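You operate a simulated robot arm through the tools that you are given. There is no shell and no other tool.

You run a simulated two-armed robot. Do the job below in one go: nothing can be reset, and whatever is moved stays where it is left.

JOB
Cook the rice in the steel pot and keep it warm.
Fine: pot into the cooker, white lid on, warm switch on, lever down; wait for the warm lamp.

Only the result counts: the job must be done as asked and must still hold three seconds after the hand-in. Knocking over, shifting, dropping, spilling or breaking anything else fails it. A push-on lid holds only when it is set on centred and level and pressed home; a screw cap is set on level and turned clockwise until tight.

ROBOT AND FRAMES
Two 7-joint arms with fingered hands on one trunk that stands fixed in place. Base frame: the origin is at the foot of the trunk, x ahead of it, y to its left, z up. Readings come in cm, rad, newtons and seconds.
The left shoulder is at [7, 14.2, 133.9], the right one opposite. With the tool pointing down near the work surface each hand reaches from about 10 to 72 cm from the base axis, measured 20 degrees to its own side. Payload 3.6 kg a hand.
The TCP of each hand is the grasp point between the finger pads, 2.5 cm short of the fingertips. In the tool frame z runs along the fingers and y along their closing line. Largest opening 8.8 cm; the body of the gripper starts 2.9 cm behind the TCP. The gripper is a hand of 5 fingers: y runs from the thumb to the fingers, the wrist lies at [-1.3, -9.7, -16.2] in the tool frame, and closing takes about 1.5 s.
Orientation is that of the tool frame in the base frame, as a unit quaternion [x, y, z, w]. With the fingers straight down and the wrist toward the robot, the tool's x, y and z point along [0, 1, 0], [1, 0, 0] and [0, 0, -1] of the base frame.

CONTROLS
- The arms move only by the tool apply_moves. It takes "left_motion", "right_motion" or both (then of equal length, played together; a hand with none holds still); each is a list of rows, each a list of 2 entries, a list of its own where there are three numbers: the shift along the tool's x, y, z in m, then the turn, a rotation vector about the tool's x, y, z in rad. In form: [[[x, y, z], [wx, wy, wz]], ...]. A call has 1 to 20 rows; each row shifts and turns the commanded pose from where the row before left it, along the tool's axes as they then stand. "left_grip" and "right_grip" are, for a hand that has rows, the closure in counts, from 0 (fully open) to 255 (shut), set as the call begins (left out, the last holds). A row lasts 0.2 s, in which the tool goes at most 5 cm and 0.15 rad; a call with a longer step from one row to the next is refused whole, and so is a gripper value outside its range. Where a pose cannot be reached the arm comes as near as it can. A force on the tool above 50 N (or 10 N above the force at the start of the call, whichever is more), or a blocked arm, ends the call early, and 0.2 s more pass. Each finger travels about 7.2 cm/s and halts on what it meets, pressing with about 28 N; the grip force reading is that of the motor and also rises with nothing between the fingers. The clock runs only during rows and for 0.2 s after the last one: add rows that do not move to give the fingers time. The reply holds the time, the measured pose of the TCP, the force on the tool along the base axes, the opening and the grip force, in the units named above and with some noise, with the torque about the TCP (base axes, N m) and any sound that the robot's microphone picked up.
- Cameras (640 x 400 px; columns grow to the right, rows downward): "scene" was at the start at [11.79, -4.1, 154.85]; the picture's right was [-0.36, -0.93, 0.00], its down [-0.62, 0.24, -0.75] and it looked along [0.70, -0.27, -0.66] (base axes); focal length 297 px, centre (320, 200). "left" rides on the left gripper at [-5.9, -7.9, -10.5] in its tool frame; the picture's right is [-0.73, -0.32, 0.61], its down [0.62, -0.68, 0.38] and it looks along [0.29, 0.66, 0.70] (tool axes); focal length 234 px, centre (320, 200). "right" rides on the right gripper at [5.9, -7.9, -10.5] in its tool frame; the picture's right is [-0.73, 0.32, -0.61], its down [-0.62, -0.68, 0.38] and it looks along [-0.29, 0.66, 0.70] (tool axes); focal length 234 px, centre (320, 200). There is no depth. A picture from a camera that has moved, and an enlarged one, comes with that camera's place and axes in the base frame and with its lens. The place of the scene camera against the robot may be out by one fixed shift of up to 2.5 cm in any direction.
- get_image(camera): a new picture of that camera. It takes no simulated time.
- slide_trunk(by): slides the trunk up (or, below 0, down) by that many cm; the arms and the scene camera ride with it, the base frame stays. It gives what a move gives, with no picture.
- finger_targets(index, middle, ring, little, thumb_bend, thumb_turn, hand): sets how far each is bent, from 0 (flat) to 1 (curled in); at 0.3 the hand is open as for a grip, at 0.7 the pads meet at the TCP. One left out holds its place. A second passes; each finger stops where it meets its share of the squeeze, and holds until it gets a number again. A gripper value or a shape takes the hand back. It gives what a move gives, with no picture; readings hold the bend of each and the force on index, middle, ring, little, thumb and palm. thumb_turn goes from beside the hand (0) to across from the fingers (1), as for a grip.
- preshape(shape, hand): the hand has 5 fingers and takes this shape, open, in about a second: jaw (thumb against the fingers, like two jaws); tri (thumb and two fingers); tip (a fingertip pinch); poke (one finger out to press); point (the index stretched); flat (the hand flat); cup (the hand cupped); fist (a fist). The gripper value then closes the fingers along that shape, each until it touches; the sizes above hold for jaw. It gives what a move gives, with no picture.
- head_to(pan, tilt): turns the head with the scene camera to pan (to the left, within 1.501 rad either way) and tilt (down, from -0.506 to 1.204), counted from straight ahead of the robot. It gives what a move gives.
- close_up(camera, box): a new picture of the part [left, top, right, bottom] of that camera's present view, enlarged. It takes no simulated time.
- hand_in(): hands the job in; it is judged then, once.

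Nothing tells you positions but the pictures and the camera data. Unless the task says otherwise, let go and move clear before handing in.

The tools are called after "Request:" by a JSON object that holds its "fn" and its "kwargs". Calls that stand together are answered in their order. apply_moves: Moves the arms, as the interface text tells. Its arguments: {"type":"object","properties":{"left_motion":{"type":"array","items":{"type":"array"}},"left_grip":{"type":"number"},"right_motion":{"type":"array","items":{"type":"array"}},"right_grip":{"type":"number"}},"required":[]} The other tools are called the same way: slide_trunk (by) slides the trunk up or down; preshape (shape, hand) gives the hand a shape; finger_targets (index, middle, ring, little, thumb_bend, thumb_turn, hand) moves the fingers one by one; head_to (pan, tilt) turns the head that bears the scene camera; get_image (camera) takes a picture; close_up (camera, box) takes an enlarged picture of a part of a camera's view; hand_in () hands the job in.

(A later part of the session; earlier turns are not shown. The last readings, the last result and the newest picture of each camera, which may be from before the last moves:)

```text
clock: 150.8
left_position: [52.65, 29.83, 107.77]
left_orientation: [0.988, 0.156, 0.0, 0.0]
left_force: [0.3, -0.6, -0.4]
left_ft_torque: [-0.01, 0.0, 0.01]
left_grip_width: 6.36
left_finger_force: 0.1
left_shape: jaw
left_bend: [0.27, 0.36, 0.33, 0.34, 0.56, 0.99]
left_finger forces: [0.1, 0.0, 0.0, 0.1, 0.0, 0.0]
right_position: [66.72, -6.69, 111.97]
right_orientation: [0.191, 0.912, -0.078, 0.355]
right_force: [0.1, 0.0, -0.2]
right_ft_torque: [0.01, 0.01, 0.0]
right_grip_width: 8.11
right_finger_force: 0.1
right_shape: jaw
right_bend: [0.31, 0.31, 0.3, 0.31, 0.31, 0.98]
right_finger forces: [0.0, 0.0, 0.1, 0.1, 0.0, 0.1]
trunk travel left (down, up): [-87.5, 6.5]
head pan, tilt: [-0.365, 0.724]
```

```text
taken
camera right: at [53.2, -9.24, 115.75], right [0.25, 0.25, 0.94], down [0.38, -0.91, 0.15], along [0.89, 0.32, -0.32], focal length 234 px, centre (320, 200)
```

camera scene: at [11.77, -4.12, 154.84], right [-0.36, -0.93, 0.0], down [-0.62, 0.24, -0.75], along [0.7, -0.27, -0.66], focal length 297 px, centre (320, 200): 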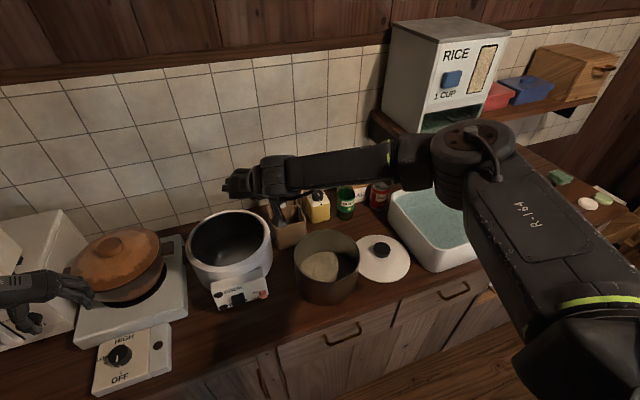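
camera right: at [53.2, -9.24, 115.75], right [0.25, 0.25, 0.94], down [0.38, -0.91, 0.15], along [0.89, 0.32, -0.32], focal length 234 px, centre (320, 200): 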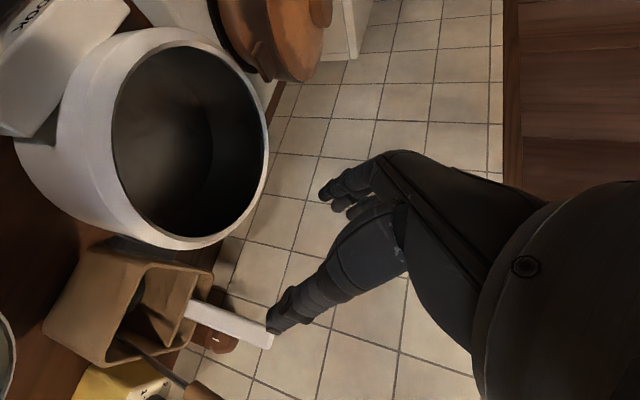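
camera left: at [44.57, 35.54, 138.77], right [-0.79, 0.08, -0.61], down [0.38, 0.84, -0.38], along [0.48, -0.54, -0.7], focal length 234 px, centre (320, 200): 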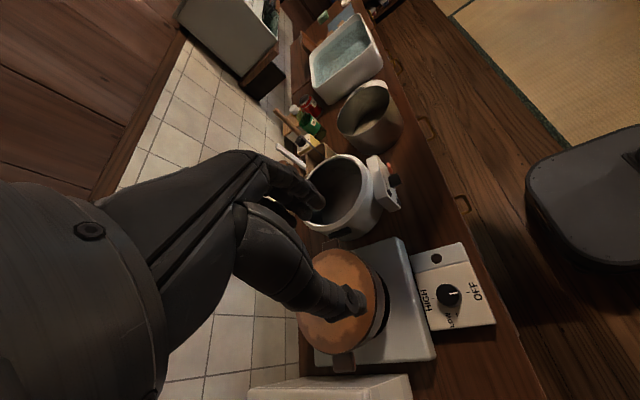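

This pose over the cooker works with 66 degrees of yaw and 43 degrees of tilt. I'll try even more yaw here so that the two grips can be opposite each other.

Request:
{"fn": "apply_moves", "kwargs": {"right_motion": [[[0, 0, 0], [-0.088, 0, -0.0957]], [[0, 0, 0], [-0.088, 0, -0.0957]], [[0, 0, 0], [-0.088, 0, -0.0957]], [[0, 0, 0], [0, 0, 0]]]}}

```text
clock: 151.8
left_position: [52.61, 29.91, 107.74]
left_orientation: [0.988, 0.157, 0.001, 0.0]
left_force: [-0.6, 0.4, -0.4]
left_ft_torque: [-0.01, 0.0, -0.01]
left_grip_width: 6.38
left_finger_force: 0.0
left_shape: jaw
left_bend: [0.27, 0.36, 0.33, 0.34, 0.56, 0.99]
left_finger forces: [0.0, 0.0, 0.0, 0.1, 0.0, 0.1]
right_position: [66.8, -6.51, 111.91]
right_orientation: [0.011, 0.932, -0.008, 0.361]
right_force: [1.3, -0.9, 0.5]
right_ft_torque: [-0.01, -0.01, 0.01]
right_grip_width: 8.12
right_finger_force: 0.1
right_shape: jaw
right_bend: [0.31, 0.31, 0.3, 0.31, 0.31, 0.98]
right_finger forces: [0.1, 0.1, 0.0, 0.1, 0.0, 0.0]
trunk travel left (down, up): [-87.5, 6.5]
head pan, tilt: [-0.365, 0.724]
```

Excellent: 88 degrees of yaw with tilt is reachable over the cooker. Now I'll test the same orientation at the right side of the pot.

Request:
{"fn": "apply_moves", "kwargs": {"right_motion": [[[0.0116, -0.0346, -0.0046], [0, 0, 0]], [[0.0116, -0.0346, -0.0046], [0, 0, 0]], [[0.0116, -0.0346, -0.0046], [0, 0, 0]], [[0.0116, -0.0346, -0.0046], [0, 0, 0]], [[0.0116, -0.0346, -0.0046], [0, 0, 0]], [[0.0116, -0.0346, -0.0046], [0, 0, 0]], [[0.0116, -0.0346, -0.0046], [0, 0, 0]], [[0, 0, 0], [0, 0, 0]]]}}

Request:
{"fn": "get_image", "kwargs": {"camera": "scene"}}

Request:
{"fn": "get_image", "kwargs": {"camera": "right"}}

```text
clock: 153.6
left_position: [52.62, 29.98, 107.59]
left_orientation: [0.988, 0.157, 0.0, -0.001]
left_force: [0.3, -1.5, -0.3]
left_ft_torque: [-0.02, 0.01, -0.02]
left_grip_width: 6.38
left_finger_force: 0.0
left_shape: jaw
left_bend: [0.27, 0.36, 0.33, 0.34, 0.56, 0.99]
left_finger forces: [0.0, 0.0, 0.0, 0.0, 0.0, 0.0]
right_position: [58.65, -30.26, 107.56]
right_orientation: [0.01, 0.932, -0.007, 0.363]
right_force: [0.1, 0.1, -0.5]
right_ft_torque: [0.0, 0.01, 0.01]
right_grip_width: 8.11
right_finger_force: 0.0
right_shape: jaw
right_bend: [0.31, 0.31, 0.3, 0.31, 0.31, 0.98]
right_finger forces: [0.0, 0.0, 0.0, 0.0, 0.1, 0.0]
right hand out of reach, approached as far as the arm can: row 7
trunk travel left (down, up): [-87.5, 6.5]
head pan, tilt: [-0.365, 0.724]
```

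```text
taken
camera scene: at [11.83, -4.03, 154.84], right [-0.36, -0.93, 0.0], down [-0.62, 0.24, -0.75], along [0.7, -0.27, -0.66], focal length 297 px, centre (320, 200)
```

scene: 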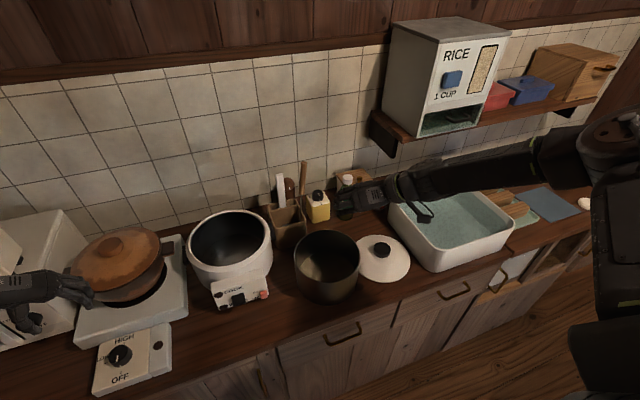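

```text
taken
camera right: at [47.2, -37.82, 111.4], right [0.13, 0.32, 0.94], down [0.7, -0.7, 0.14], along [0.7, 0.64, -0.32], focal length 234 px, centre (320, 200)
```

right: 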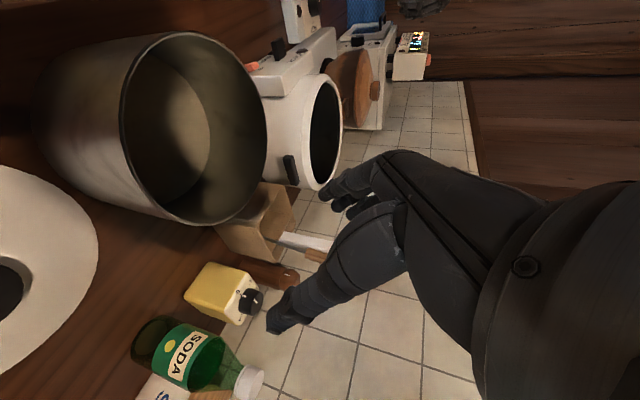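

The right hand nearly reaches that at the pot as well. Now I'll bring the left hand to the pot side, tilt it forward the same way and turn it to about -92 degrees.

Request:
{"fn": "apply_moves", "kwargs": {"left_motion": [[[-0.0092, 0.0391, -0.0089], [0, 0, 0]], [[-0.0092, 0.0391, -0.0089], [0, 0, 0]], [[-0.0092, 0.0391, -0.0089], [0, 0, 0]], [[-0.0092, 0.0391, -0.0089], [0, 0, 0]], [[-0.0092, 0.0391, -0.0089], [0, 0, 0]], [[-0.0092, 0.0391, -0.0089], [0, 0, 0]], [[-0.0092, 0.0391, -0.0089], [0, 0, 0]], [[-0.0092, 0.0391, -0.0089], [0, 0, 0]], [[-0.0092, 0.0391, -0.0089], [0, 0, 0]], [[0, 0, 0], [0, 0.149, 0]], [[0, 0, 0], [0, 0.149, 0]], [[0, 0, 0], [0, 0.149, 0]], [[0, 0, 0], [0, 0.149, 0]], [[0, 0, 0], [0, 0.149, 0]], [[0, 0, 0], [-0.08, 0, 0.085]], [[0, 0, 0], [-0.08, 0, 0.085]], [[0, 0, 0], [-0.08, 0, 0.085]], [[0, 0, 0], [0, 0, 0]]]}}

Request:
{"fn": "get_image", "kwargs": {"camera": "scene"}}

Request:
{"fn": "get_image", "kwargs": {"camera": "left"}}

```text
clock: 157.4
left_position: [55.75, -6.16, 115.67]
left_orientation: [0.931, -0.017, 0.364, 0.009]
left_force: [0.3, -0.5, -0.3]
left_ft_torque: [0.02, 0.0, 0.01]
left_grip_width: 6.37
left_finger_force: 0.1
left_shape: jaw
left_bend: [0.27, 0.36, 0.33, 0.34, 0.56, 0.99]
left_finger forces: [0.0, 0.1, 0.0, 0.1, 0.1, 0.0]
right_position: [58.82, -30.27, 107.66]
right_orientation: [0.012, 0.932, -0.007, 0.363]
right_force: [-0.8, -0.2, -0.5]
right_ft_torque: [0.02, 0.03, -0.02]
right_grip_width: 8.1
right_finger_force: 0.1
right_shape: jaw
right_bend: [0.31, 0.31, 0.3, 0.31, 0.31, 0.98]
right_finger forces: [0.0, 0.1, 0.1, 0.0, 0.0, 0.1]
trunk travel left (down, up): [-87.5, 6.5]
head pan, tilt: [-0.365, 0.724]
```

```text
taken
camera scene: at [11.8, -4.13, 154.84], right [-0.36, -0.93, 0.0], down [-0.62, 0.24, -0.75], along [0.7, -0.27, -0.66], focal length 297 px, centre (320, 200)
```

scene: 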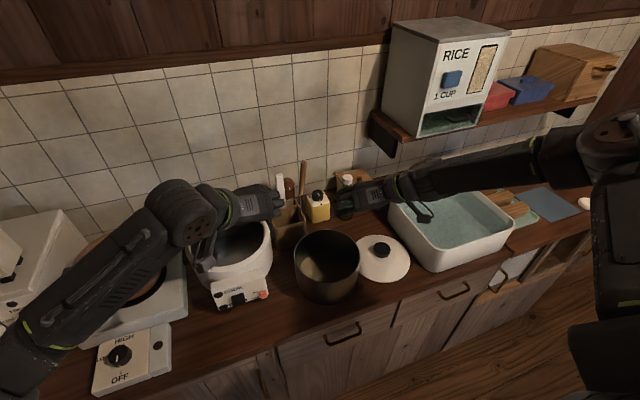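

```text
taken
camera left: at [44.52, 2.09, 119.44], right [-0.11, 0.32, -0.94], down [0.74, 0.65, 0.14], along [0.66, -0.68, -0.31], focal length 234 px, centre (320, 200)
```

left: 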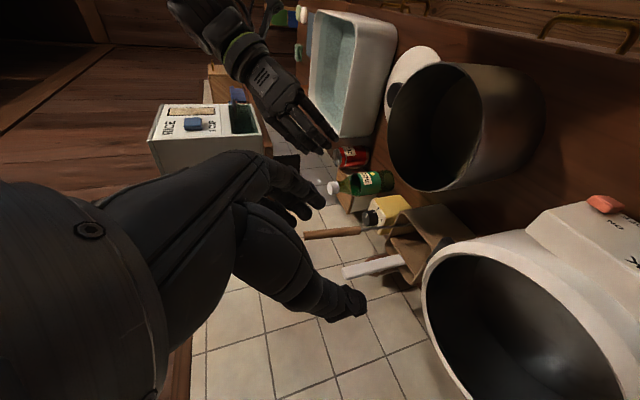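

Both hands now have mirrored tilted poses with their closing lines along y. I'll test whether the right hand keeps this pose when lowered to just above the rim.

Request:
{"fn": "apply_moves", "kwargs": {"right_motion": [[[0.0115, 0, 0.0125], [0, 0, 0]], [[0.0115, 0, 0.0125], [0, 0, 0]], [[0.0115, 0, 0.0125], [0, 0, 0]], [[0.0115, 0, 0.0125], [0, 0, 0]], [[0.0115, 0, 0.0125], [0, 0, 0]], [[0, 0, 0], [0, 0, 0]]]}}

Request:
{"fn": "get_image", "kwargs": {"camera": "scene"}}

Request:
{"fn": "get_image", "kwargs": {"camera": "right"}}

```text
clock: 158.8
left_position: [55.59, -6.23, 115.66]
left_orientation: [0.931, -0.016, 0.364, 0.008]
left_force: [0.4, 0.9, 0.8]
left_ft_torque: [-0.02, 0.0, -0.01]
left_grip_width: 6.36
left_finger_force: 0.1
left_shape: jaw
left_bend: [0.27, 0.36, 0.33, 0.34, 0.56, 0.99]
left_finger forces: [0.0, 0.0, 0.1, 0.0, 0.0, 0.1]
right_position: [58.7, -30.33, 99.16]
right_orientation: [0.011, 0.932, -0.008, 0.361]
right_force: [-1.0, 0.6, 0.4]
right_ft_torque: [-0.05, 0.0, -0.02]
right_grip_width: 8.09
right_finger_force: 0.1
right_shape: jaw
right_bend: [0.31, 0.31, 0.3, 0.31, 0.31, 0.98]
right_finger forces: [0.1, 0.0, 0.1, 0.1, 0.1, 0.1]
trunk travel left (down, up): [-87.5, 6.5]
head pan, tilt: [-0.365, 0.724]
```

```text
taken
camera scene: at [11.77, -4.09, 154.84], right [-0.36, -0.93, 0.0], down [-0.62, 0.24, -0.75], along [0.7, -0.27, -0.66], focal length 297 px, centre (320, 200)
```

scene: 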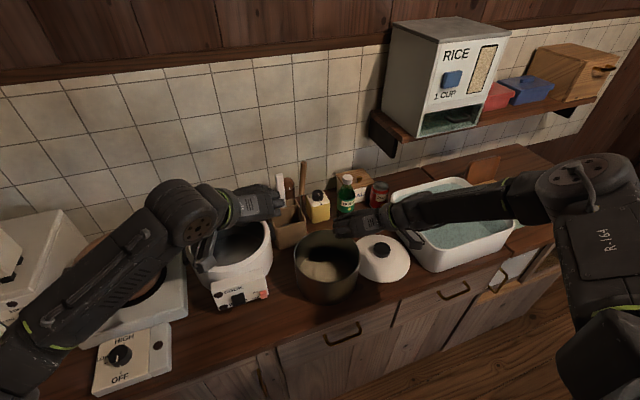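

```text
taken
camera right: at [47.1, -37.9, 103.02], right [0.13, 0.33, 0.94], down [0.7, -0.7, 0.14], along [0.7, 0.64, -0.32], focal length 234 px, centre (320, 200)
```

right: 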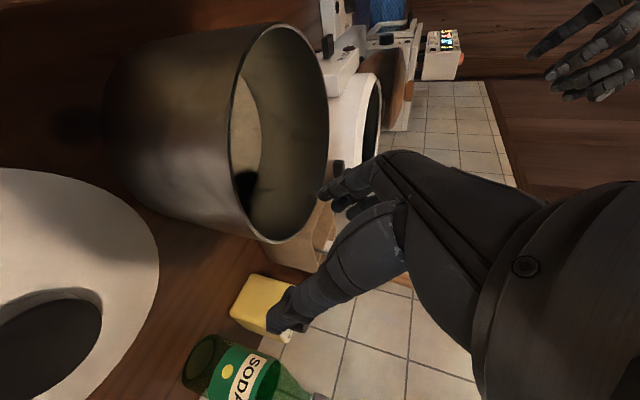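

The right hand holds the pose at z = 99. Before lowering further I'll re-measure the pot from several cameras.

Request:
{"fn": "close_up", "kwargs": {"camera": "scene", "box": [270, 200, 430, 320]}}

Request:
{"fn": "close_up", "kwargs": {"camera": "left", "box": [360, 40, 560, 220]}}

Request:
{"fn": "close_up", "kwargs": {"camera": "right", "box": [80, 0, 360, 260]}}

```text
3.33 times, centred on (350, 260) of scene
camera zoom: at [11.77, -4.09, 154.84], right [-0.36, -0.93, 0.0], down [-0.62, 0.24, -0.75], along [0.7, -0.27, -0.66], focal length 991 px, centre (220, 0)
```

zoom: 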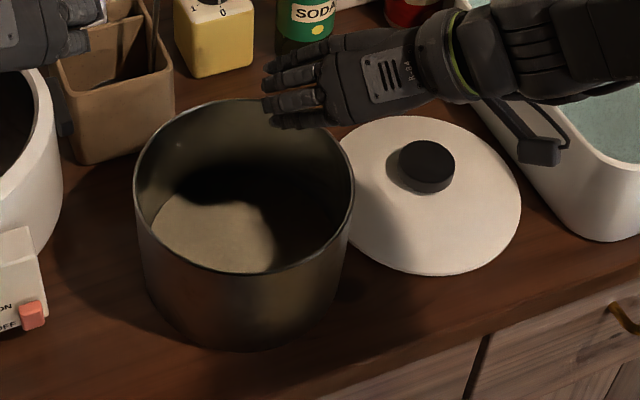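

```text
2.22 times, centred on (460, 130) of left
camera zoom: at [44.49, 2.11, 119.45], right [-0.11, 0.32, -0.94], down [0.74, 0.66, 0.14], along [0.66, -0.68, -0.31], focal length 520 px, centre (9, 356)
```

zoom: 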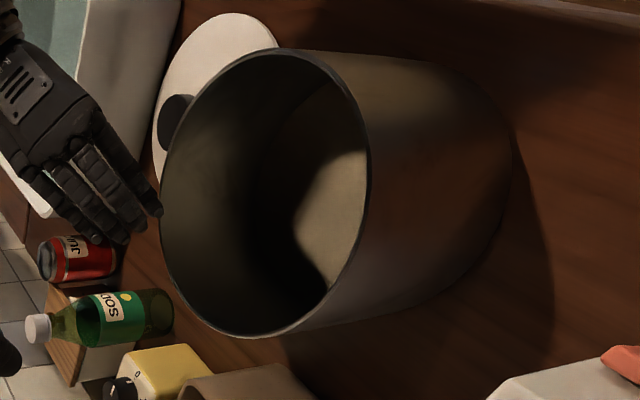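

```text
1.54 times, centred on (220, 130) of right
camera zoom: at [47.1, -37.9, 103.02], right [0.13, 0.33, 0.94], down [0.7, -0.7, 0.14], along [0.7, 0.64, -0.32], focal length 360 px, centre (474, 308)
```

zoom: 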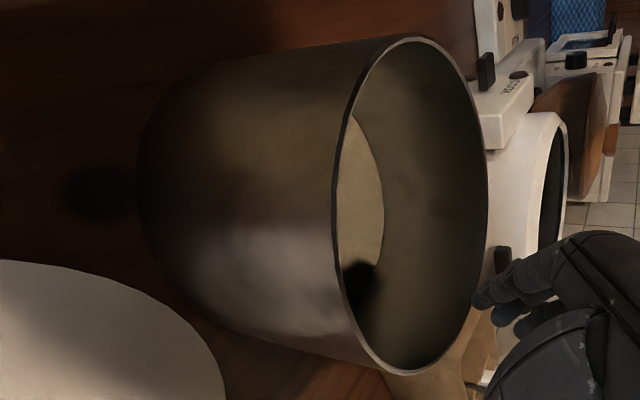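

The pot centre is (57.6, -22.05). I'll bring the left hand down opposite the right hand, both just above the rim, with part-closed fingers.

Request:
{"fn": "apply_moves", "kwargs": {"left_motion": [[[-0.0168, 0.0121, 0.0223], [0, 0, 0]], [[-0.0168, 0.0121, 0.0223], [0, 0, 0]], [[-0.0168, 0.0121, 0.0223], [0, 0, 0]], [[-0.0168, 0.0121, 0.0223], [0, 0, 0]], [[-0.0168, 0.0121, 0.0223], [0, 0, 0]], [[-0.0168, 0.0121, 0.0223], [0, 0, 0]], [[0, 0, 0], [0, 0, 0]], [[0, 0, 0], [0, 0, 0]]], "right_motion": [[[0.0014, -0.0017, -0.0013], [0, 0, 0]], [[0, 0, 0], [0, 0, 0]], [[0, 0, 0], [0, 0, 0]], [[0, 0, 0], [0, 0, 0]], [[0, 0, 0], [0, 0, 0]], [[0, 0, 0], [0, 0, 0]], [[0, 0, 0], [0, 0, 0]], [[0, 0, 0], [0, 0, 0]]], "left_grip": 85, "right_grip": 85}}

Request:
{"fn": "get_image", "kwargs": {"camera": "scene"}}

Request:
{"fn": "get_image", "kwargs": {"camera": "left"}}

Request:
{"fn": "get_image", "kwargs": {"camera": "right"}}

```text
clock: 160.6
left_position: [56.93, -13.55, 99.03]
left_orientation: [0.932, -0.016, 0.363, 0.008]
left_force: [-0.6, 0.2, 0.3]
left_ft_torque: [0.03, -0.03, 0.0]
left_grip_width: 5.89
left_finger_force: 0.2
left_shape: jaw
left_bend: [0.28, 0.38, 0.35, 0.35, 0.6, 0.99]
left_finger forces: [0.1, 0.1, 0.0, 0.0, 0.0, 0.0]
right_position: [58.53, -30.45, 99.14]
right_orientation: [0.011, 0.932, -0.009, 0.361]
right_force: [0.1, -0.9, -0.2]
right_ft_torque: [-0.02, -0.01, 0.01]
right_grip_width: 5.92
right_finger_force: 0.0
right_shape: jaw
right_bend: [0.28, 0.38, 0.35, 0.35, 0.6, 0.99]
right_finger forces: [0.0, 0.0, 0.0, 0.0, 0.1, 0.0]
trunk travel left (down, up): [-87.5, 6.5]
head pan, tilt: [-0.365, 0.724]
```

```text
taken
camera scene: at [11.79, -4.09, 154.84], right [-0.36, -0.93, 0.0], down [-0.62, 0.24, -0.75], along [0.7, -0.27, -0.66], focal length 297 px, centre (320, 200)
```

scene: 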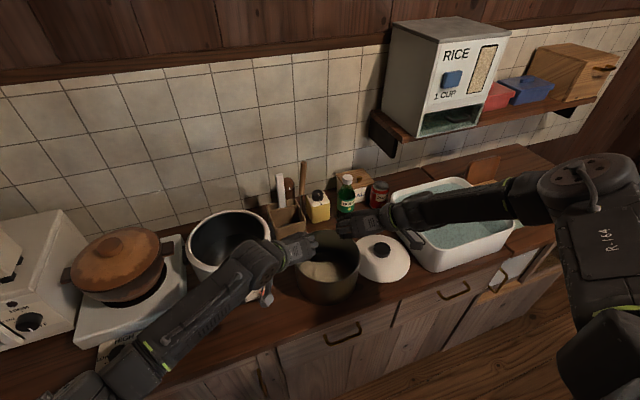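

```text
taken
camera left: at [45.77, -5.24, 102.8], right [-0.11, 0.32, -0.94], down [0.74, 0.66, 0.14], along [0.66, -0.68, -0.31], focal length 234 px, centre (320, 200)
```

left: 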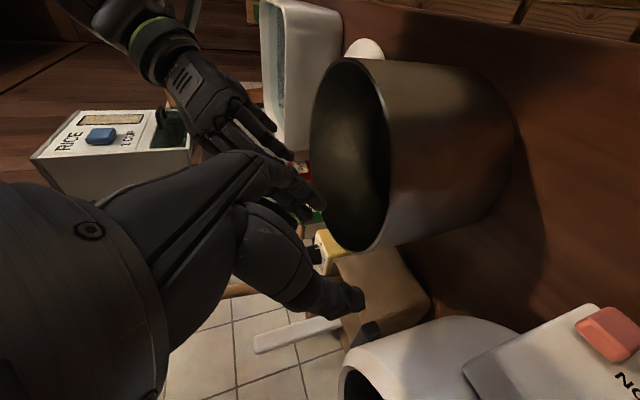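

```text
taken
camera right: at [46.94, -37.98, 103.05], right [0.13, 0.33, 0.94], down [0.7, -0.7, 0.14], along [0.7, 0.64, -0.32], focal length 234 px, centre (320, 200)
```

right: 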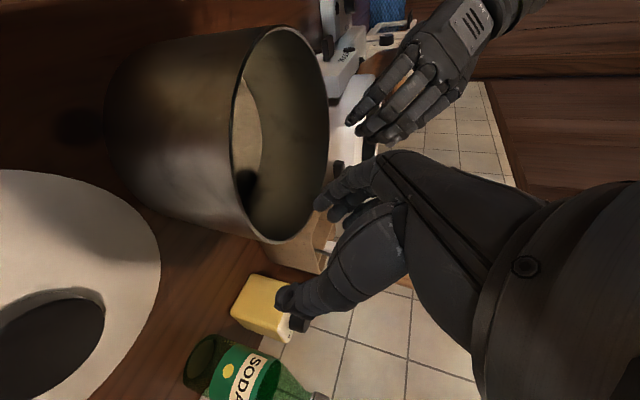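

Aligned on both sides. I'll lower both the last 3.7 cm slowly so the rim sits between thumb and fingers.

Request:
{"fn": "apply_moves", "kwargs": {"left_motion": [[[-0.005, 0, 0.0054], [0, 0, 0]], [[-0.005, 0, 0.0054], [0, 0, 0]], [[-0.005, 0, 0.0054], [0, 0, 0]], [[-0.005, 0, 0.0054], [0, 0, 0]], [[-0.005, 0, 0.0054], [0, 0, 0]], [[0, 0, 0], [0, 0, 0]]], "right_motion": [[[0.005, 0, 0.0054], [0, 0, 0]], [[0.005, 0, 0.0054], [0, 0, 0]], [[0.005, 0, 0.0054], [0, 0, 0]], [[0.005, 0, 0.0054], [0, 0, 0]], [[0.005, 0, 0.0054], [0, 0, 0]], [[0, 0, 0], [0, 0, 0]]]}}

Request:
{"fn": "get_image", "kwargs": {"camera": "left"}}

Request:
{"fn": "get_image", "kwargs": {"camera": "right"}}

Request:
{"fn": "close_up", "kwargs": {"camera": "scene", "box": [220, 200, 420, 320]}}

```text
clock: 162.0
left_position: [57.03, -13.43, 95.43]
left_orientation: [0.931, -0.016, 0.364, 0.009]
left_force: [-0.7, 0.5, 0.0]
left_ft_torque: [0.01, -0.01, -0.01]
left_grip_width: 5.89
left_finger_force: 0.0
left_shape: jaw
left_bend: [0.28, 0.38, 0.35, 0.35, 0.6, 0.99]
left_finger forces: [0.1, 0.0, 0.0, 0.0, 0.1, 0.1]
right_position: [58.85, -30.23, 95.72]
right_orientation: [0.011, 0.934, -0.008, 0.358]
right_force: [0.0, 0.9, -0.6]
right_ft_torque: [0.03, 0.0, 0.01]
right_grip_width: 5.9
right_finger_force: 0.0
right_shape: jaw
right_bend: [0.28, 0.38, 0.35, 0.35, 0.6, 0.99]
right_finger forces: [0.1, 0.1, 0.1, 0.0, 0.1, 0.0]
trunk travel left (down, up): [-87.5, 6.5]
head pan, tilt: [-0.365, 0.724]
```

```text
taken
camera left: at [45.91, -5.28, 99.18], right [-0.11, 0.32, -0.94], down [0.74, 0.66, 0.14], along [0.66, -0.68, -0.31], focal length 234 px, centre (320, 200)
```

left: 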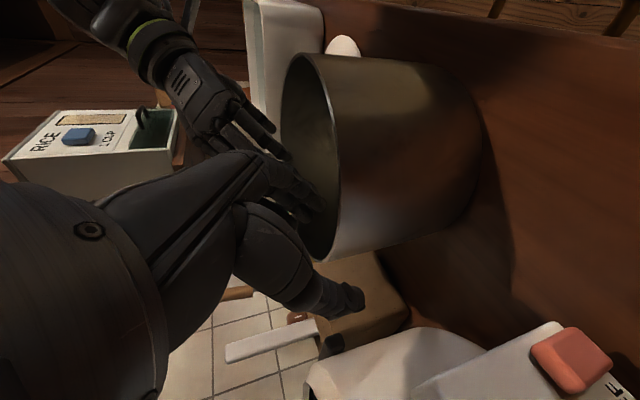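

```text
taken
camera right: at [47.22, -37.93, 99.67], right [0.14, 0.33, 0.93], down [0.7, -0.7, 0.14], along [0.7, 0.64, -0.33], focal length 234 px, centre (320, 200)
```

right: 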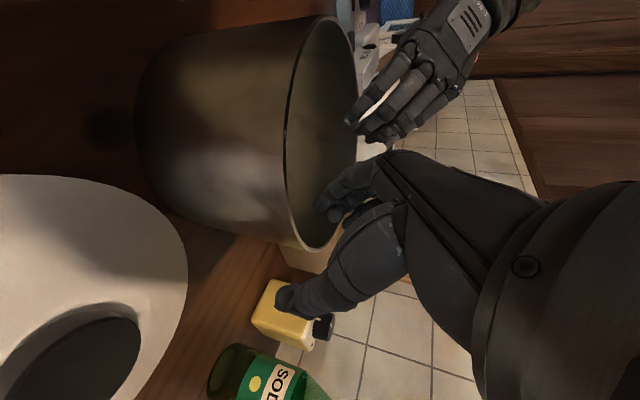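

```text
3.20 times, centred on (320, 260) of scene
camera zoom: at [11.78, -4.1, 154.84], right [-0.36, -0.93, 0.0], down [-0.62, 0.24, -0.75], along [0.7, -0.27, -0.66], focal length 951 px, centre (320, 8)
```

zoom: 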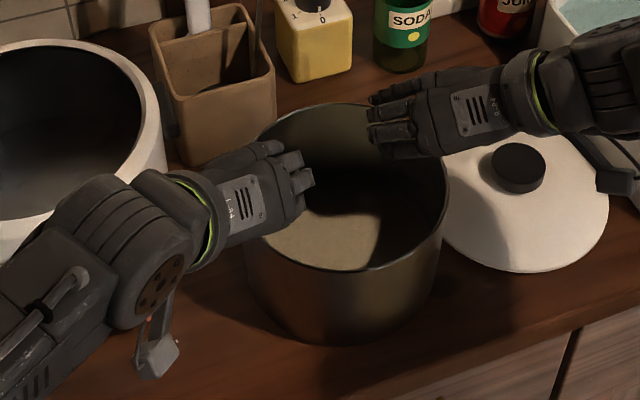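

Both hands straddle the rim at opposite sides, and the line between them passes within 4 mm of the pot centre. Closing both hands.

Request:
{"fn": "apply_moves", "kwargs": {"left_motion": [[[0, 0, 0], [0, 0, 0]], [[0, 0, 0], [0, 0, 0]], [[0, 0, 0], [0, 0, 0]], [[0, 0, 0], [0, 0, 0]], [[0, 0, 0], [0, 0, 0]], [[0, 0, 0], [0, 0, 0]], [[0, 0, 0], [0, 0, 0]], [[0, 0, 0], [0, 0, 0]]], "right_motion": [[[0, 0, 0], [0, 0, 0]], [[0, 0, 0], [0, 0, 0]], [[0, 0, 0], [0, 0, 0]], [[0, 0, 0], [0, 0, 0]], [[0, 0, 0], [0, 0, 0]], [[0, 0, 0], [0, 0, 0]], [[0, 0, 0], [0, 0, 0]], [[0, 0, 0], [0, 0, 0]]], "left_grip": 255, "right_grip": 255}}

Request:
{"fn": "get_image", "kwargs": {"camera": "left"}}

Request:
{"fn": "get_image", "kwargs": {"camera": "right"}}

Request:
{"fn": "close_up", "kwargs": {"camera": "scene", "box": [220, 200, 420, 320]}}

```text
clock: 163.8
left_position: [57.21, -13.45, 95.57]
left_orientation: [0.932, -0.015, 0.363, 0.007]
left_force: [3.5, 8.2, 5.0]
left_ft_torque: [0.15, -0.12, 0.19]
left_grip_width: 0.01
left_finger_force: 28.0
left_shape: jaw
left_bend: [0.7, 0.7, 0.7, 0.7, 0.7, 1.0]
left_finger forces: [13.6, 0.0, 0.1, 0.0, 26.0, 0.0]
right_position: [58.69, -30.31, 95.64]
right_orientation: [0.012, 0.934, -0.008, 0.358]
right_force: [0.7, -5.5, 0.3]
right_ft_torque: [-0.14, 0.06, -0.13]
right_grip_width: 0.0
right_finger_force: 27.9
right_shape: jaw
right_bend: [0.71, 0.7, 0.7, 0.7, 0.38, 1.0]
right_finger forces: [14.2, 0.0, 0.0, 0.0, 23.9, 0.0]
trunk travel left (down, up): [-87.5, 6.5]
head pan, tilt: [-0.365, 0.724]
```

```text
taken
camera left: at [45.93, -5.25, 99.2], right [-0.11, 0.32, -0.94], down [0.74, 0.66, 0.14], along [0.66, -0.68, -0.31], focal length 234 px, centre (320, 200)
```

left: 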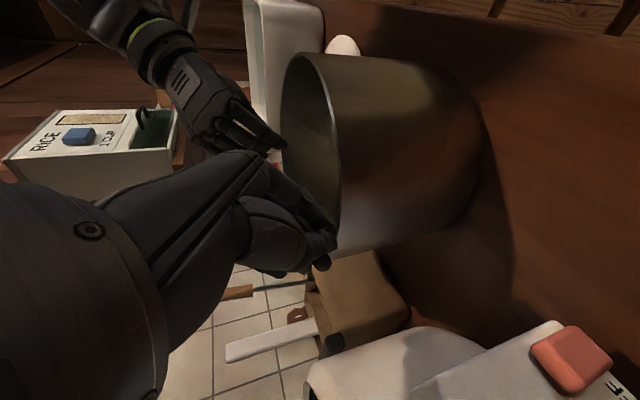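

```text
taken
camera right: at [47.22, -37.94, 99.68], right [0.14, 0.33, 0.93], down [0.7, -0.7, 0.14], along [0.7, 0.64, -0.33], focal length 234 px, centre (320, 200)
```

right: 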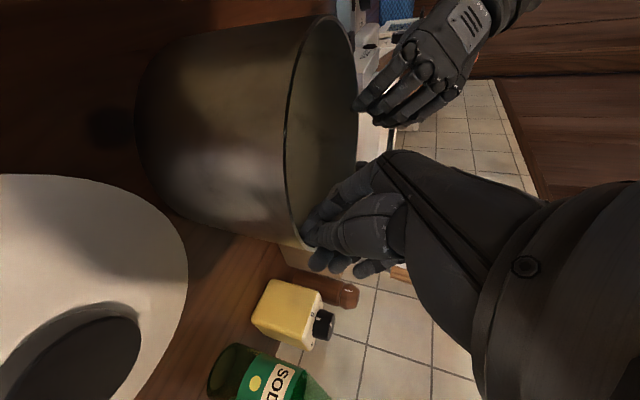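

```text
3.20 times, centred on (320, 260) of scene
camera zoom: at [11.78, -4.08, 154.85], right [-0.36, -0.93, 0.0], down [-0.62, 0.24, -0.75], along [0.7, -0.27, -0.66], focal length 951 px, centre (320, 8)
```

zoom: 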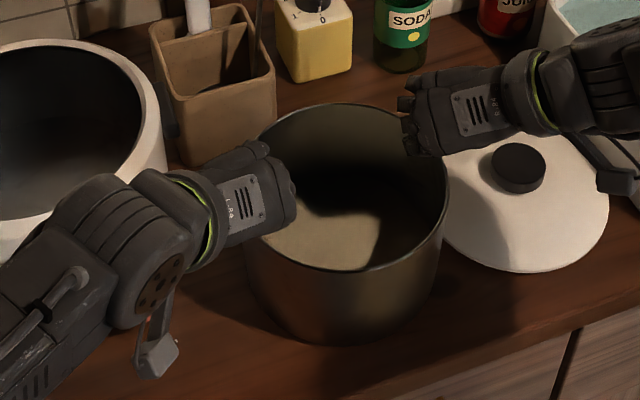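

Only index and thumb carry the pinch on each side, as the other fingers passed above the rim, but the grips are opposite each other. I'll test-lift 1.5 cm gently and look.

Request:
{"fn": "apply_moves", "kwargs": {"left_motion": [[[0.002, 0, -0.0022], [0, 0, 0]], [[0.0027, 0, -0.0029], [0, 0, 0]], [[0.0027, 0, -0.0029], [0, 0, 0]], [[0.0027, 0, -0.0029], [0, 0, 0]], [[0, 0, 0], [0, 0, 0]]], "right_motion": [[[-0.002, 0, -0.0022], [0, 0, 0]], [[-0.0027, 0, -0.0029], [0, 0, 0]], [[-0.0027, 0, -0.0029], [0, 0, 0]], [[-0.0027, 0, -0.0029], [0, 0, 0]], [[0, 0, 0], [0, 0, 0]]]}}

Request:
{"fn": "get_image", "kwargs": {"camera": "left"}}

Request:
{"fn": "get_image", "kwargs": {"camera": "right"}}

Request:
{"fn": "close_up", "kwargs": {"camera": "scene", "box": [220, 200, 420, 320]}}

```text
clock: 165.0
left_position: [56.94, -13.69, 97.06]
left_orientation: [0.931, -0.016, 0.365, 0.009]
left_force: [-0.5, 0.4, -0.8]
left_ft_torque: [-0.02, 0.0, 0.02]
left_grip_width: 0.01
left_finger_force: 28.2
left_shape: jaw
left_bend: [0.71, 0.7, 0.7, 0.7, 0.73, 1.0]
left_finger forces: [0.0, 0.0, 0.1, 0.0, 0.0, 0.0]
right_position: [58.49, -30.25, 96.92]
right_orientation: [0.011, 0.932, -0.008, 0.362]
right_force: [0.2, 0.8, -0.4]
right_ft_torque: [0.0, -0.03, 0.04]
right_grip_width: 0.01
right_finger_force: 27.8
right_shape: jaw
right_bend: [0.73, 0.7, 0.7, 0.7, 0.45, 1.0]
right_finger forces: [0.1, 0.0, 0.0, 0.0, 0.0, 0.0]
trunk travel left (down, up): [-87.5, 6.5]
head pan, tilt: [-0.365, 0.724]
```

```text
taken
camera left: at [45.81, -5.36, 100.72], right [-0.11, 0.32, -0.94], down [0.74, 0.66, 0.14], along [0.66, -0.68, -0.31], focal length 234 px, centre (320, 200)
```

left: 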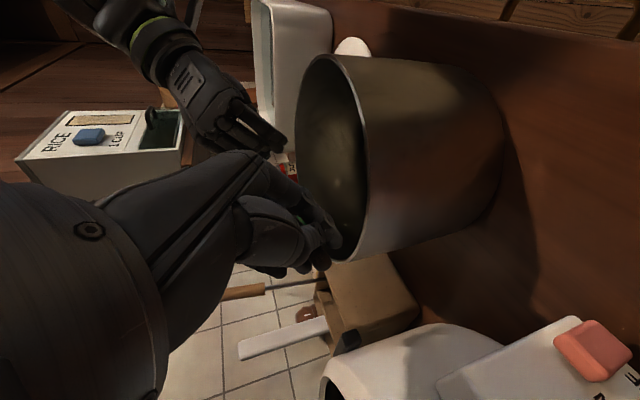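

```text
taken
camera right: at [46.91, -37.86, 100.86], right [0.13, 0.33, 0.94], down [0.7, -0.7, 0.14], along [0.7, 0.64, -0.32], focal length 234 px, centre (320, 200)
```

right: 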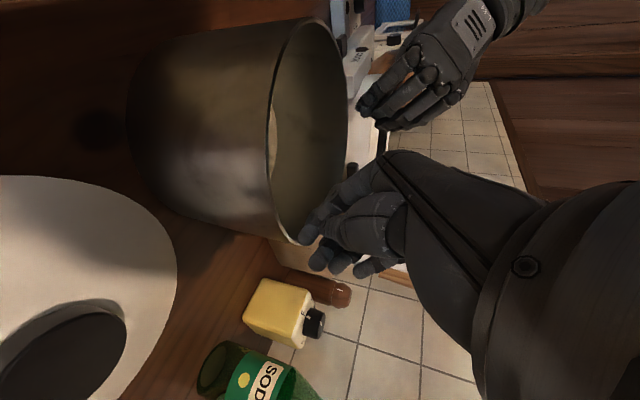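

```text
3.20 times, centred on (320, 260) of scene
camera zoom: at [11.73, -4.09, 154.86], right [-0.36, -0.93, 0.0], down [-0.62, 0.24, -0.75], along [0.7, -0.27, -0.66], focal length 951 px, centre (320, 8)
```

zoom: 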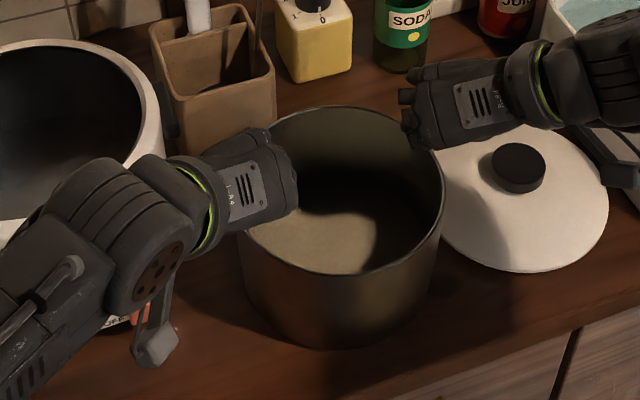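

The grip was too shallow and slipped off the rim; the pot never left the counter. I'll open, rise, and look for a right-hand pose with less tilt so all the fingers can engage: about 60 degrees yaw and 22 degrees tilt.

Request:
{"fn": "apply_moves", "kwargs": {"left_motion": [[[0, 0, 0], [0, 0, 0]], [[0, 0, 0], [0, 0, 0]], [[0, 0, 0], [0, 0, 0]], [[0, 0, 0], [0, 0, 0]], [[0.014, 0, -0.015], [0, 0, 0]], [[0.014, 0, -0.015], [0, 0, 0]], [[0.014, 0, -0.015], [0, 0, 0]], [[0.014, 0, -0.015], [0, 0, 0]], [[0.014, 0, -0.015], [0, 0, 0]], [[0, 0, 0], [0, 0, 0]]], "right_motion": [[[0, 0, 0], [0, 0, 0]], [[0, 0, 0], [0, 0, 0]], [[0, 0, 0], [0, 0, 0]], [[0, 0, 0], [0, 0, 0]], [[-0.014, 0, -0.015], [0, 0, 0]], [[-0.014, 0, -0.015], [0, 0, 0]], [[-0.014, 0, -0.015], [0, 0, 0]], [[-0.014, 0, -0.015], [0, 0, 0]], [[-0.014, 0, -0.015], [0, 0, 0]], [[0, 0, 0], [0, 0, 0]]], "left_grip": 85, "right_grip": 85}}

Request:
{"fn": "apply_moves", "kwargs": {"right_motion": [[[0, 0, 0], [0.083, 0, 0.09]], [[0, 0, 0], [0.083, 0, 0.09]], [[0, 0, 0], [0.083, 0, 0.09]], [[0, 0, 0], [0.083, 0, 0.09]], [[0, 0, 0], [0, 0.117, 0]], [[0, 0, 0], [0, 0.117, 0]], [[0, 0, 0], [0, 0.117, 0]], [[0, 0, 0], [0, 0, 0]]]}}

Request:
{"fn": "get_image", "kwargs": {"camera": "scene"}}

```text
clock: 167.2
left_position: [57.07, -13.49, 107.23]
left_orientation: [0.931, -0.016, 0.364, 0.009]
left_force: [-0.3, 0.2, 0.5]
left_ft_torque: [0.0, 0.02, -0.02]
left_grip_width: 5.86
left_finger_force: 0.0
left_shape: jaw
left_bend: [0.28, 0.38, 0.35, 0.36, 0.61, 1.0]
left_finger forces: [0.0, 0.0, 0.0, 0.1, 0.0, 0.0]
right_position: [58.74, -30.36, 107.01]
right_orientation: [0.011, 0.932, -0.007, 0.362]
right_force: [0.6, 0.5, -0.5]
right_ft_torque: [0.03, 0.0, 0.03]
right_grip_width: 5.88
right_finger_force: 0.1
right_shape: jaw
right_bend: [0.28, 0.38, 0.35, 0.36, 0.61, 1.0]
right_finger forces: [0.0, 0.0, 0.0, 0.0, 0.0, 0.0]
trunk travel left (down, up): [-87.5, 6.5]
head pan, tilt: [-0.365, 0.724]
```

```text
clock: 169.0
left_position: [56.95, -13.49, 107.23]
left_orientation: [0.931, -0.016, 0.364, 0.008]
left_force: [-0.3, 0.1, -0.1]
left_ft_torque: [0.04, 0.0, -0.01]
left_grip_width: 5.84
left_finger_force: 0.1
left_shape: jaw
left_bend: [0.28, 0.38, 0.35, 0.36, 0.61, 1.0]
left_finger forces: [0.1, 0.0, 0.0, 0.0, 0.0, 0.0]
right_position: [56.21, -26.19, 104.33]
right_orientation: [0.254, 0.945, -0.055, 0.196]
right_force: [0.0, -0.2, -1.0]
right_ft_torque: [0.0, 0.03, -0.02]
right_grip_width: 5.86
right_finger_force: 0.0
right_shape: jaw
right_bend: [0.28, 0.38, 0.35, 0.36, 0.61, 1.0]
right_finger forces: [0.1, 0.0, 0.0, 0.0, 0.1, 0.1]
right hand out of reach, approached as far as the arm can: row 6, 7
trunk travel left (down, up): [-87.5, 6.5]
head pan, tilt: [-0.365, 0.724]
```

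```text
taken
camera scene: at [11.77, -4.13, 154.84], right [-0.36, -0.93, 0.0], down [-0.62, 0.24, -0.75], along [0.7, -0.27, -0.66], focal length 297 px, centre (320, 200)
```

scene: 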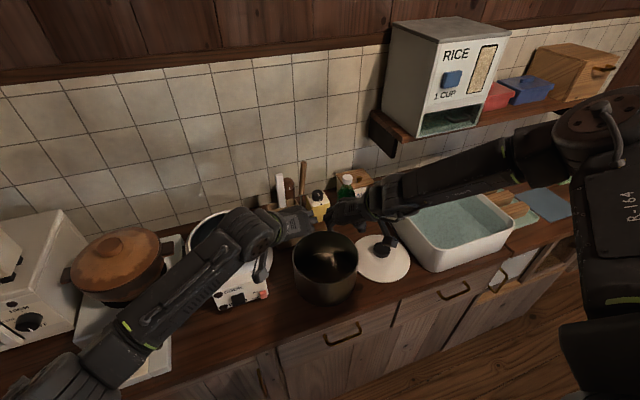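

I'll go back to the stronger tilt, which is comfortable for the arm, but use 75 degrees yaw for margin and plan a deeper grip on the rim this time.

Request:
{"fn": "apply_moves", "kwargs": {"right_motion": [[[0, 0, -0.02], [0, -0.107, 0]], [[0, 0, 0], [0, -0.107, 0]], [[0, 0, 0], [0, -0.107, 0]], [[0, 0, 0], [-0.088, 0, -0.0957]], [[0, 0, 0], [-0.088, 0, -0.0957]], [[0, 0, 0], [0, 0, 0]]]}}

```text
clock: 170.4
left_position: [57.03, -13.36, 107.2]
left_orientation: [0.931, -0.016, 0.364, 0.008]
left_force: [-0.8, 0.0, 1.1]
left_ft_torque: [0.01, 0.0, 0.01]
left_grip_width: 5.83
left_finger_force: 0.1
left_shape: jaw
left_bend: [0.28, 0.38, 0.35, 0.36, 0.61, 1.0]
left_finger forces: [0.1, 0.0, 0.0, 0.0, 0.0, 0.0]
right_position: [55.51, -25.71, 106.01]
right_orientation: [0.119, 0.93, -0.044, 0.346]
right_force: [0.4, 0.5, -0.4]
right_ft_torque: [0.01, -0.04, -0.05]
right_grip_width: 5.85
right_finger_force: 0.1
right_shape: jaw
right_bend: [0.28, 0.38, 0.35, 0.35, 0.61, 1.0]
right_finger forces: [0.1, 0.1, 0.1, 0.0, 0.1, 0.0]
trunk travel left (down, up): [-87.5, 6.5]
head pan, tilt: [-0.365, 0.724]
```

Request:
{"fn": "apply_moves", "kwargs": {"right_motion": [[[0.0015, -0.0145, 0.0075], [0, 0, 0]], [[0.0015, -0.0145, 0.0075], [0, 0, 0]], [[0.0015, -0.0145, 0.0075], [0, 0, 0]], [[0, 0, 0], [0, 0, 0]]]}}

Request:
{"fn": "apply_moves", "kwargs": {"right_motion": [[[0.0131, 0, 0.0152], [0, 0, 0]], [[0.0131, 0, 0.0152], [0, 0, 0]], [[0, 0, 0], [0, 0, 0]]]}}

Request:
{"fn": "get_image", "kwargs": {"camera": "right"}}

```text
clock: 171.4
left_position: [56.96, -13.35, 107.07]
left_orientation: [0.931, -0.015, 0.364, 0.009]
left_force: [1.3, 0.3, 0.0]
left_ft_torque: [0.03, 0.01, 0.01]
left_grip_width: 5.85
left_finger_force: 0.0
left_shape: jaw
left_bend: [0.28, 0.38, 0.35, 0.36, 0.61, 1.0]
left_finger forces: [0.1, 0.0, 0.1, 0.1, 0.0, 0.0]
right_position: [55.43, -30.33, 104.1]
right_orientation: [0.119, 0.929, -0.045, 0.346]
right_force: [-1.3, 0.2, -0.1]
right_ft_torque: [-0.03, 0.02, 0.01]
right_grip_width: 5.82
right_finger_force: 0.0
right_shape: jaw
right_bend: [0.28, 0.38, 0.35, 0.35, 0.61, 1.0]
right_finger forces: [0.1, 0.0, 0.0, 0.1, 0.0, 0.0]
trunk travel left (down, up): [-87.5, 6.5]
head pan, tilt: [-0.365, 0.724]
```

```text
clock: 172.2
left_position: [56.99, -13.38, 107.21]
left_orientation: [0.931, -0.017, 0.364, 0.008]
left_force: [0.2, 0.7, -0.1]
left_ft_torque: [-0.04, 0.0, 0.0]
left_grip_width: 5.87
left_finger_force: 0.0
left_shape: jaw
left_bend: [0.28, 0.38, 0.35, 0.36, 0.61, 1.0]
left_finger forces: [0.0, 0.0, 0.0, 0.1, 0.0, 0.0]
right_position: [55.68, -30.36, 100.09]
right_orientation: [0.12, 0.929, -0.044, 0.346]
right_force: [0.3, 0.0, 0.3]
right_ft_torque: [-0.02, -0.02, 0.0]
right_grip_width: 5.85
right_finger_force: 0.0
right_shape: jaw
right_bend: [0.28, 0.38, 0.35, 0.35, 0.61, 1.0]
right_finger forces: [0.0, 0.1, 0.0, 0.1, 0.0, 0.1]
trunk travel left (down, up): [-87.5, 6.5]
head pan, tilt: [-0.365, 0.724]
```

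```text
taken
camera right: at [42.78, -35.21, 104.38], right [0.23, 0.27, 0.93], down [0.53, -0.84, 0.12], along [0.82, 0.46, -0.34], focal length 234 px, centre (320, 200)
```

right: 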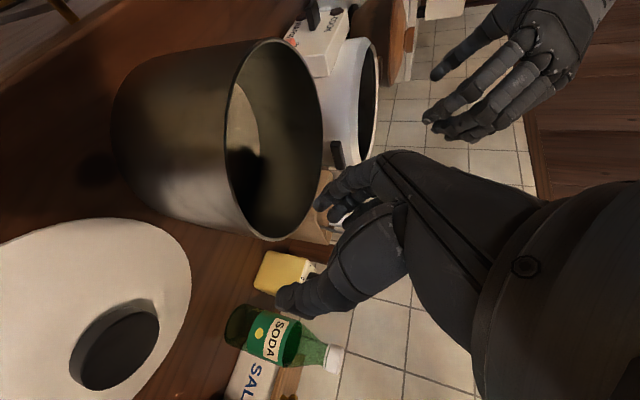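

The palm would hit the rim if I went deeper at this tilt, and a tilt of about 30 degrees leaves room for a deeper grip. I'll set the right hand to about 65 degrees yaw and 31 degrees tilt, and the left to about -91 degrees yaw and 30 degrees tilt.

Request:
{"fn": "apply_moves", "kwargs": {"left_motion": [[[0, 0, 0], [0, -0.11, 0]], [[0, 0, 0], [0, -0.11, 0]], [[0, 0, 0], [0, 0, 0]], [[0, 0, 0], [0, 0, 0]], [[0, 0, 0], [0, 0, 0]], [[0, 0, 0], [0, 0, 0]], [[0, 0, 0], [0, 0, 0]]], "right_motion": [[[-0.0164, 0, -0.019], [0, 0, 0]], [[-0.0164, 0, -0.019], [0, 0, 0]], [[0, 0, 0], [0.057, 0, 0.066]], [[0, 0, 0], [0.057, 0, 0.066]], [[0, 0, 0], [0, 0.085, 0]], [[0, 0, 0], [0, 0.085, 0]], [[0, 0, 0], [0, 0, 0]]]}}

```text
clock: 173.8
left_position: [57.12, -13.36, 107.19]
left_orientation: [0.966, -0.016, 0.26, 0.007]
left_force: [-0.5, 0.1, 0.9]
left_ft_torque: [0.0, 0.0, -0.03]
left_grip_width: 5.87
left_finger_force: 0.1
left_shape: jaw
left_bend: [0.28, 0.38, 0.35, 0.36, 0.61, 1.0]
left_finger forces: [0.1, 0.0, 0.0, 0.0, 0.0, 0.1]
right_position: [55.56, -29.52, 105.18]
right_orientation: [0.208, 0.94, -0.058, 0.264]
right_force: [-0.2, -0.4, -0.2]
right_ft_torque: [0.0, -0.01, 0.01]
right_grip_width: 5.85
right_finger_force: 0.1
right_shape: jaw
right_bend: [0.28, 0.38, 0.35, 0.35, 0.61, 1.0]
right_finger forces: [0.0, 0.0, 0.0, 0.1, 0.0, 0.0]
right hand out of reach, approached as far as the arm can: row 6
trunk travel left (down, up): [-87.5, 6.5]
head pan, tilt: [-0.365, 0.724]
```

Request:
{"fn": "apply_moves", "kwargs": {"right_motion": [[[-0.0037, -0.0016, 0.0081], [0, 0, 0]], [[-0.0037, -0.0016, 0.0081], [0, 0, 0]], [[0, 0, 0], [0, 0, 0]]]}}

Request:
{"fn": "apply_moves", "kwargs": {"right_motion": [[[0.0104, 0, 0.0171], [0, 0, 0]], [[0.0104, 0, 0.0171], [0, 0, 0]], [[0, 0, 0], [0, 0, 0]]]}}

```text
clock: 174.6
left_position: [57.11, -13.35, 107.14]
left_orientation: [0.966, -0.016, 0.259, 0.006]
left_force: [-0.1, -0.4, 0.2]
left_ft_torque: [-0.01, 0.04, 0.01]
left_grip_width: 5.85
left_finger_force: 0.0
left_shape: jaw
left_bend: [0.28, 0.38, 0.35, 0.36, 0.61, 1.0]
left_finger forces: [0.0, 0.0, 0.0, 0.0, 0.0, 0.0]
right_position: [56.95, -29.79, 104.41]
right_orientation: [0.208, 0.94, -0.058, 0.264]
right_force: [0.5, -0.2, -0.5]
right_ft_torque: [-0.01, 0.03, 0.0]
right_grip_width: 5.88
right_finger_force: 0.1
right_shape: jaw
right_bend: [0.28, 0.38, 0.35, 0.35, 0.61, 1.0]
right_finger forces: [0.1, 0.0, 0.0, 0.0, 0.0, 0.0]
right hand out of reach, approached as far as the arm can: row 2
trunk travel left (down, up): [-87.5, 6.5]
head pan, tilt: [-0.365, 0.724]
```

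```text
clock: 175.4
left_position: [56.98, -13.35, 107.05]
left_orientation: [0.966, -0.017, 0.26, 0.007]
left_force: [0.0, -0.4, -0.5]
left_ft_torque: [0.04, 0.03, 0.02]
left_grip_width: 5.84
left_finger_force: 0.2
left_shape: jaw
left_bend: [0.28, 0.38, 0.35, 0.36, 0.61, 1.0]
left_finger forces: [0.0, 0.1, 0.0, 0.0, 0.0, 0.0]
right_position: [56.71, -29.46, 100.33]
right_orientation: [0.206, 0.941, -0.057, 0.262]
right_force: [0.5, 0.0, 0.0]
right_ft_torque: [0.01, 0.01, 0.04]
right_grip_width: 5.85
right_finger_force: 0.1
right_shape: jaw
right_bend: [0.28, 0.38, 0.35, 0.35, 0.61, 1.0]
right_finger forces: [0.0, 0.0, 0.0, 0.1, 0.1, 0.0]
trunk travel left (down, up): [-87.5, 6.5]
head pan, tilt: [-0.365, 0.724]
```

I need a clearer picture of how the fingers and thumb sit relative to the rim in this tilted pose, so I'll look at each hand from the other camera.

Request:
{"fn": "get_image", "kwargs": {"camera": "left"}}

Request:
{"fn": "close_up", "kwargs": {"camera": "right", "box": [220, 140, 460, 340]}}

Request:
{"fn": "close_up", "kwargs": {"camera": "scene", "box": [250, 170, 430, 300]}}

```text
taken
camera left: at [46.98, -5.2, 113.29], right [-0.31, 0.33, -0.89], down [0.76, 0.65, -0.02], along [0.58, -0.68, -0.45], focal length 234 px, centre (320, 200)
```

left: 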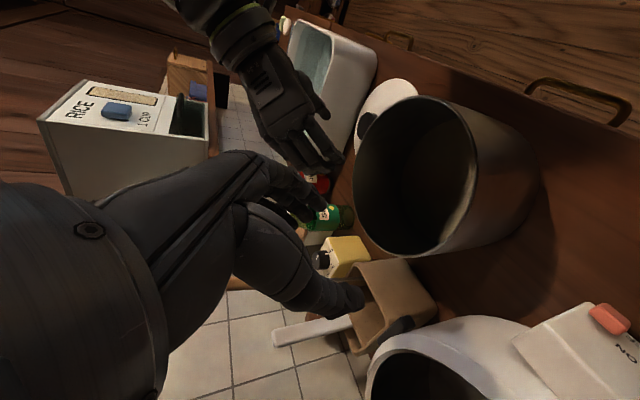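

```text
2.00 times, centred on (340, 240) of right
camera zoom: at [44.05, -32.43, 106.32], right [0.41, 0.17, 0.9], down [0.38, -0.92, -0.01], along [0.83, 0.34, -0.45], focal length 468 px, centre (280, 120)
```

zoom: 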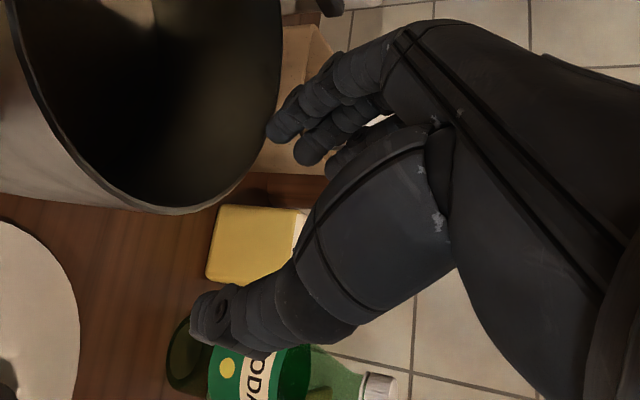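

```text
3.08 times, centred on (340, 235) of scene
camera zoom: at [11.77, -4.06, 154.85], right [-0.36, -0.93, 0.0], down [-0.62, 0.24, -0.75], along [0.7, -0.27, -0.66], focal length 915 px, centre (258, 92)
```

zoom: 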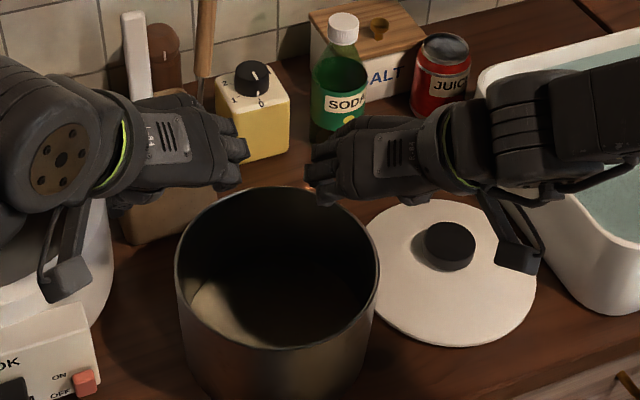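

The index finger is the lowest in this tilt, so lowering the hand to rim height gives index plus middle a proper hold. I'll set the right tilt to about 36 degrees and bring both hands to just above the rim.

Request:
{"fn": "apply_moves", "kwargs": {"left_motion": [[[-0.0065, 0.0007, 0.0223], [0, 0, 0]], [[-0.0065, 0.0007, 0.0223], [0, 0, 0]], [[-0.0065, 0.0007, 0.0223], [0, 0, 0]], [[-0.0065, 0.0007, 0.0223], [0, 0, 0]], [[0, 0, 0], [0, 0, 0]]], "right_motion": [[[0, 0, 0], [0, -0.08, 0]], [[0.0056, -0.0043, 0.0101], [0, 0, 0]], [[0.0056, -0.0043, 0.0101], [0, 0, 0]], [[0, 0, 0], [0, 0, 0]], [[0, 0, 0], [0, 0, 0]]]}}

Request:
{"fn": "close_up", "kwargs": {"camera": "right", "box": [120, 40, 440, 320]}}

Request:
{"fn": "close_up", "kwargs": {"camera": "left", "box": [200, 60, 520, 320]}}

```text
clock: 176.6
left_position: [59.38, -13.96, 98.17]
left_orientation: [0.965, -0.016, 0.26, 0.006]
left_force: [0.1, 0.8, -0.2]
left_ft_torque: [0.02, 0.01, -0.01]
left_grip_width: 5.85
left_finger_force: 0.1
left_shape: jaw
left_bend: [0.28, 0.38, 0.35, 0.36, 0.61, 1.0]
left_finger forces: [0.0, 0.0, 0.0, 0.0, 0.0, 0.0]
right_position: [56.68, -30.47, 97.96]
right_orientation: [0.204, 0.93, -0.065, 0.3]
right_force: [-0.5, -0.6, -0.5]
right_ft_torque: [0.02, -0.03, 0.01]
right_grip_width: 5.86
right_finger_force: 0.0
right_shape: jaw
right_bend: [0.28, 0.38, 0.35, 0.35, 0.61, 1.0]
right_finger forces: [0.0, 0.0, 0.1, 0.1, 0.0, 0.0]
trunk travel left (down, up): [-87.5, 6.5]
head pan, tilt: [-0.365, 0.724]
```

```text
1.43 times, centred on (280, 180) of right
camera zoom: at [43.65, -33.13, 103.22], right [0.35, 0.2, 0.92], down [0.38, -0.92, 0.05], along [0.86, 0.33, -0.4], focal length 334 px, centre (377, 229)
```

zoom: 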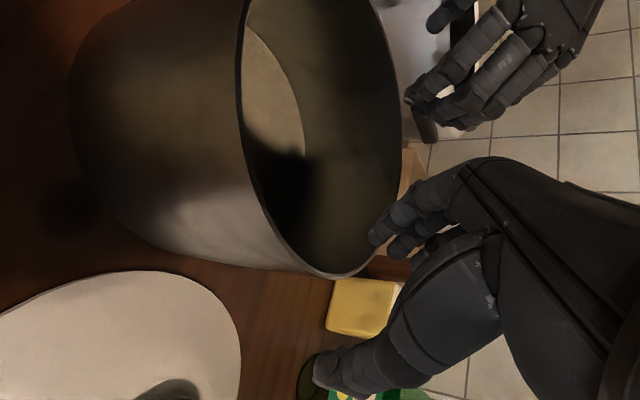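

```text
1.54 times, centred on (360, 190) of left
camera zoom: at [49.27, -5.7, 104.21], right [-0.31, 0.33, -0.89], down [0.76, 0.65, -0.02], along [0.58, -0.68, -0.45], focal length 360 px, centre (258, 215)
```

zoom: 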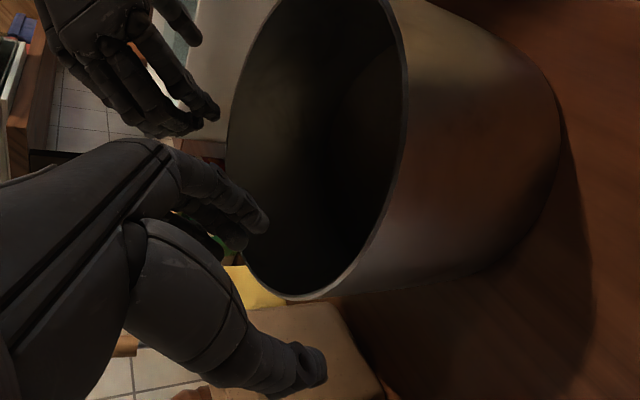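

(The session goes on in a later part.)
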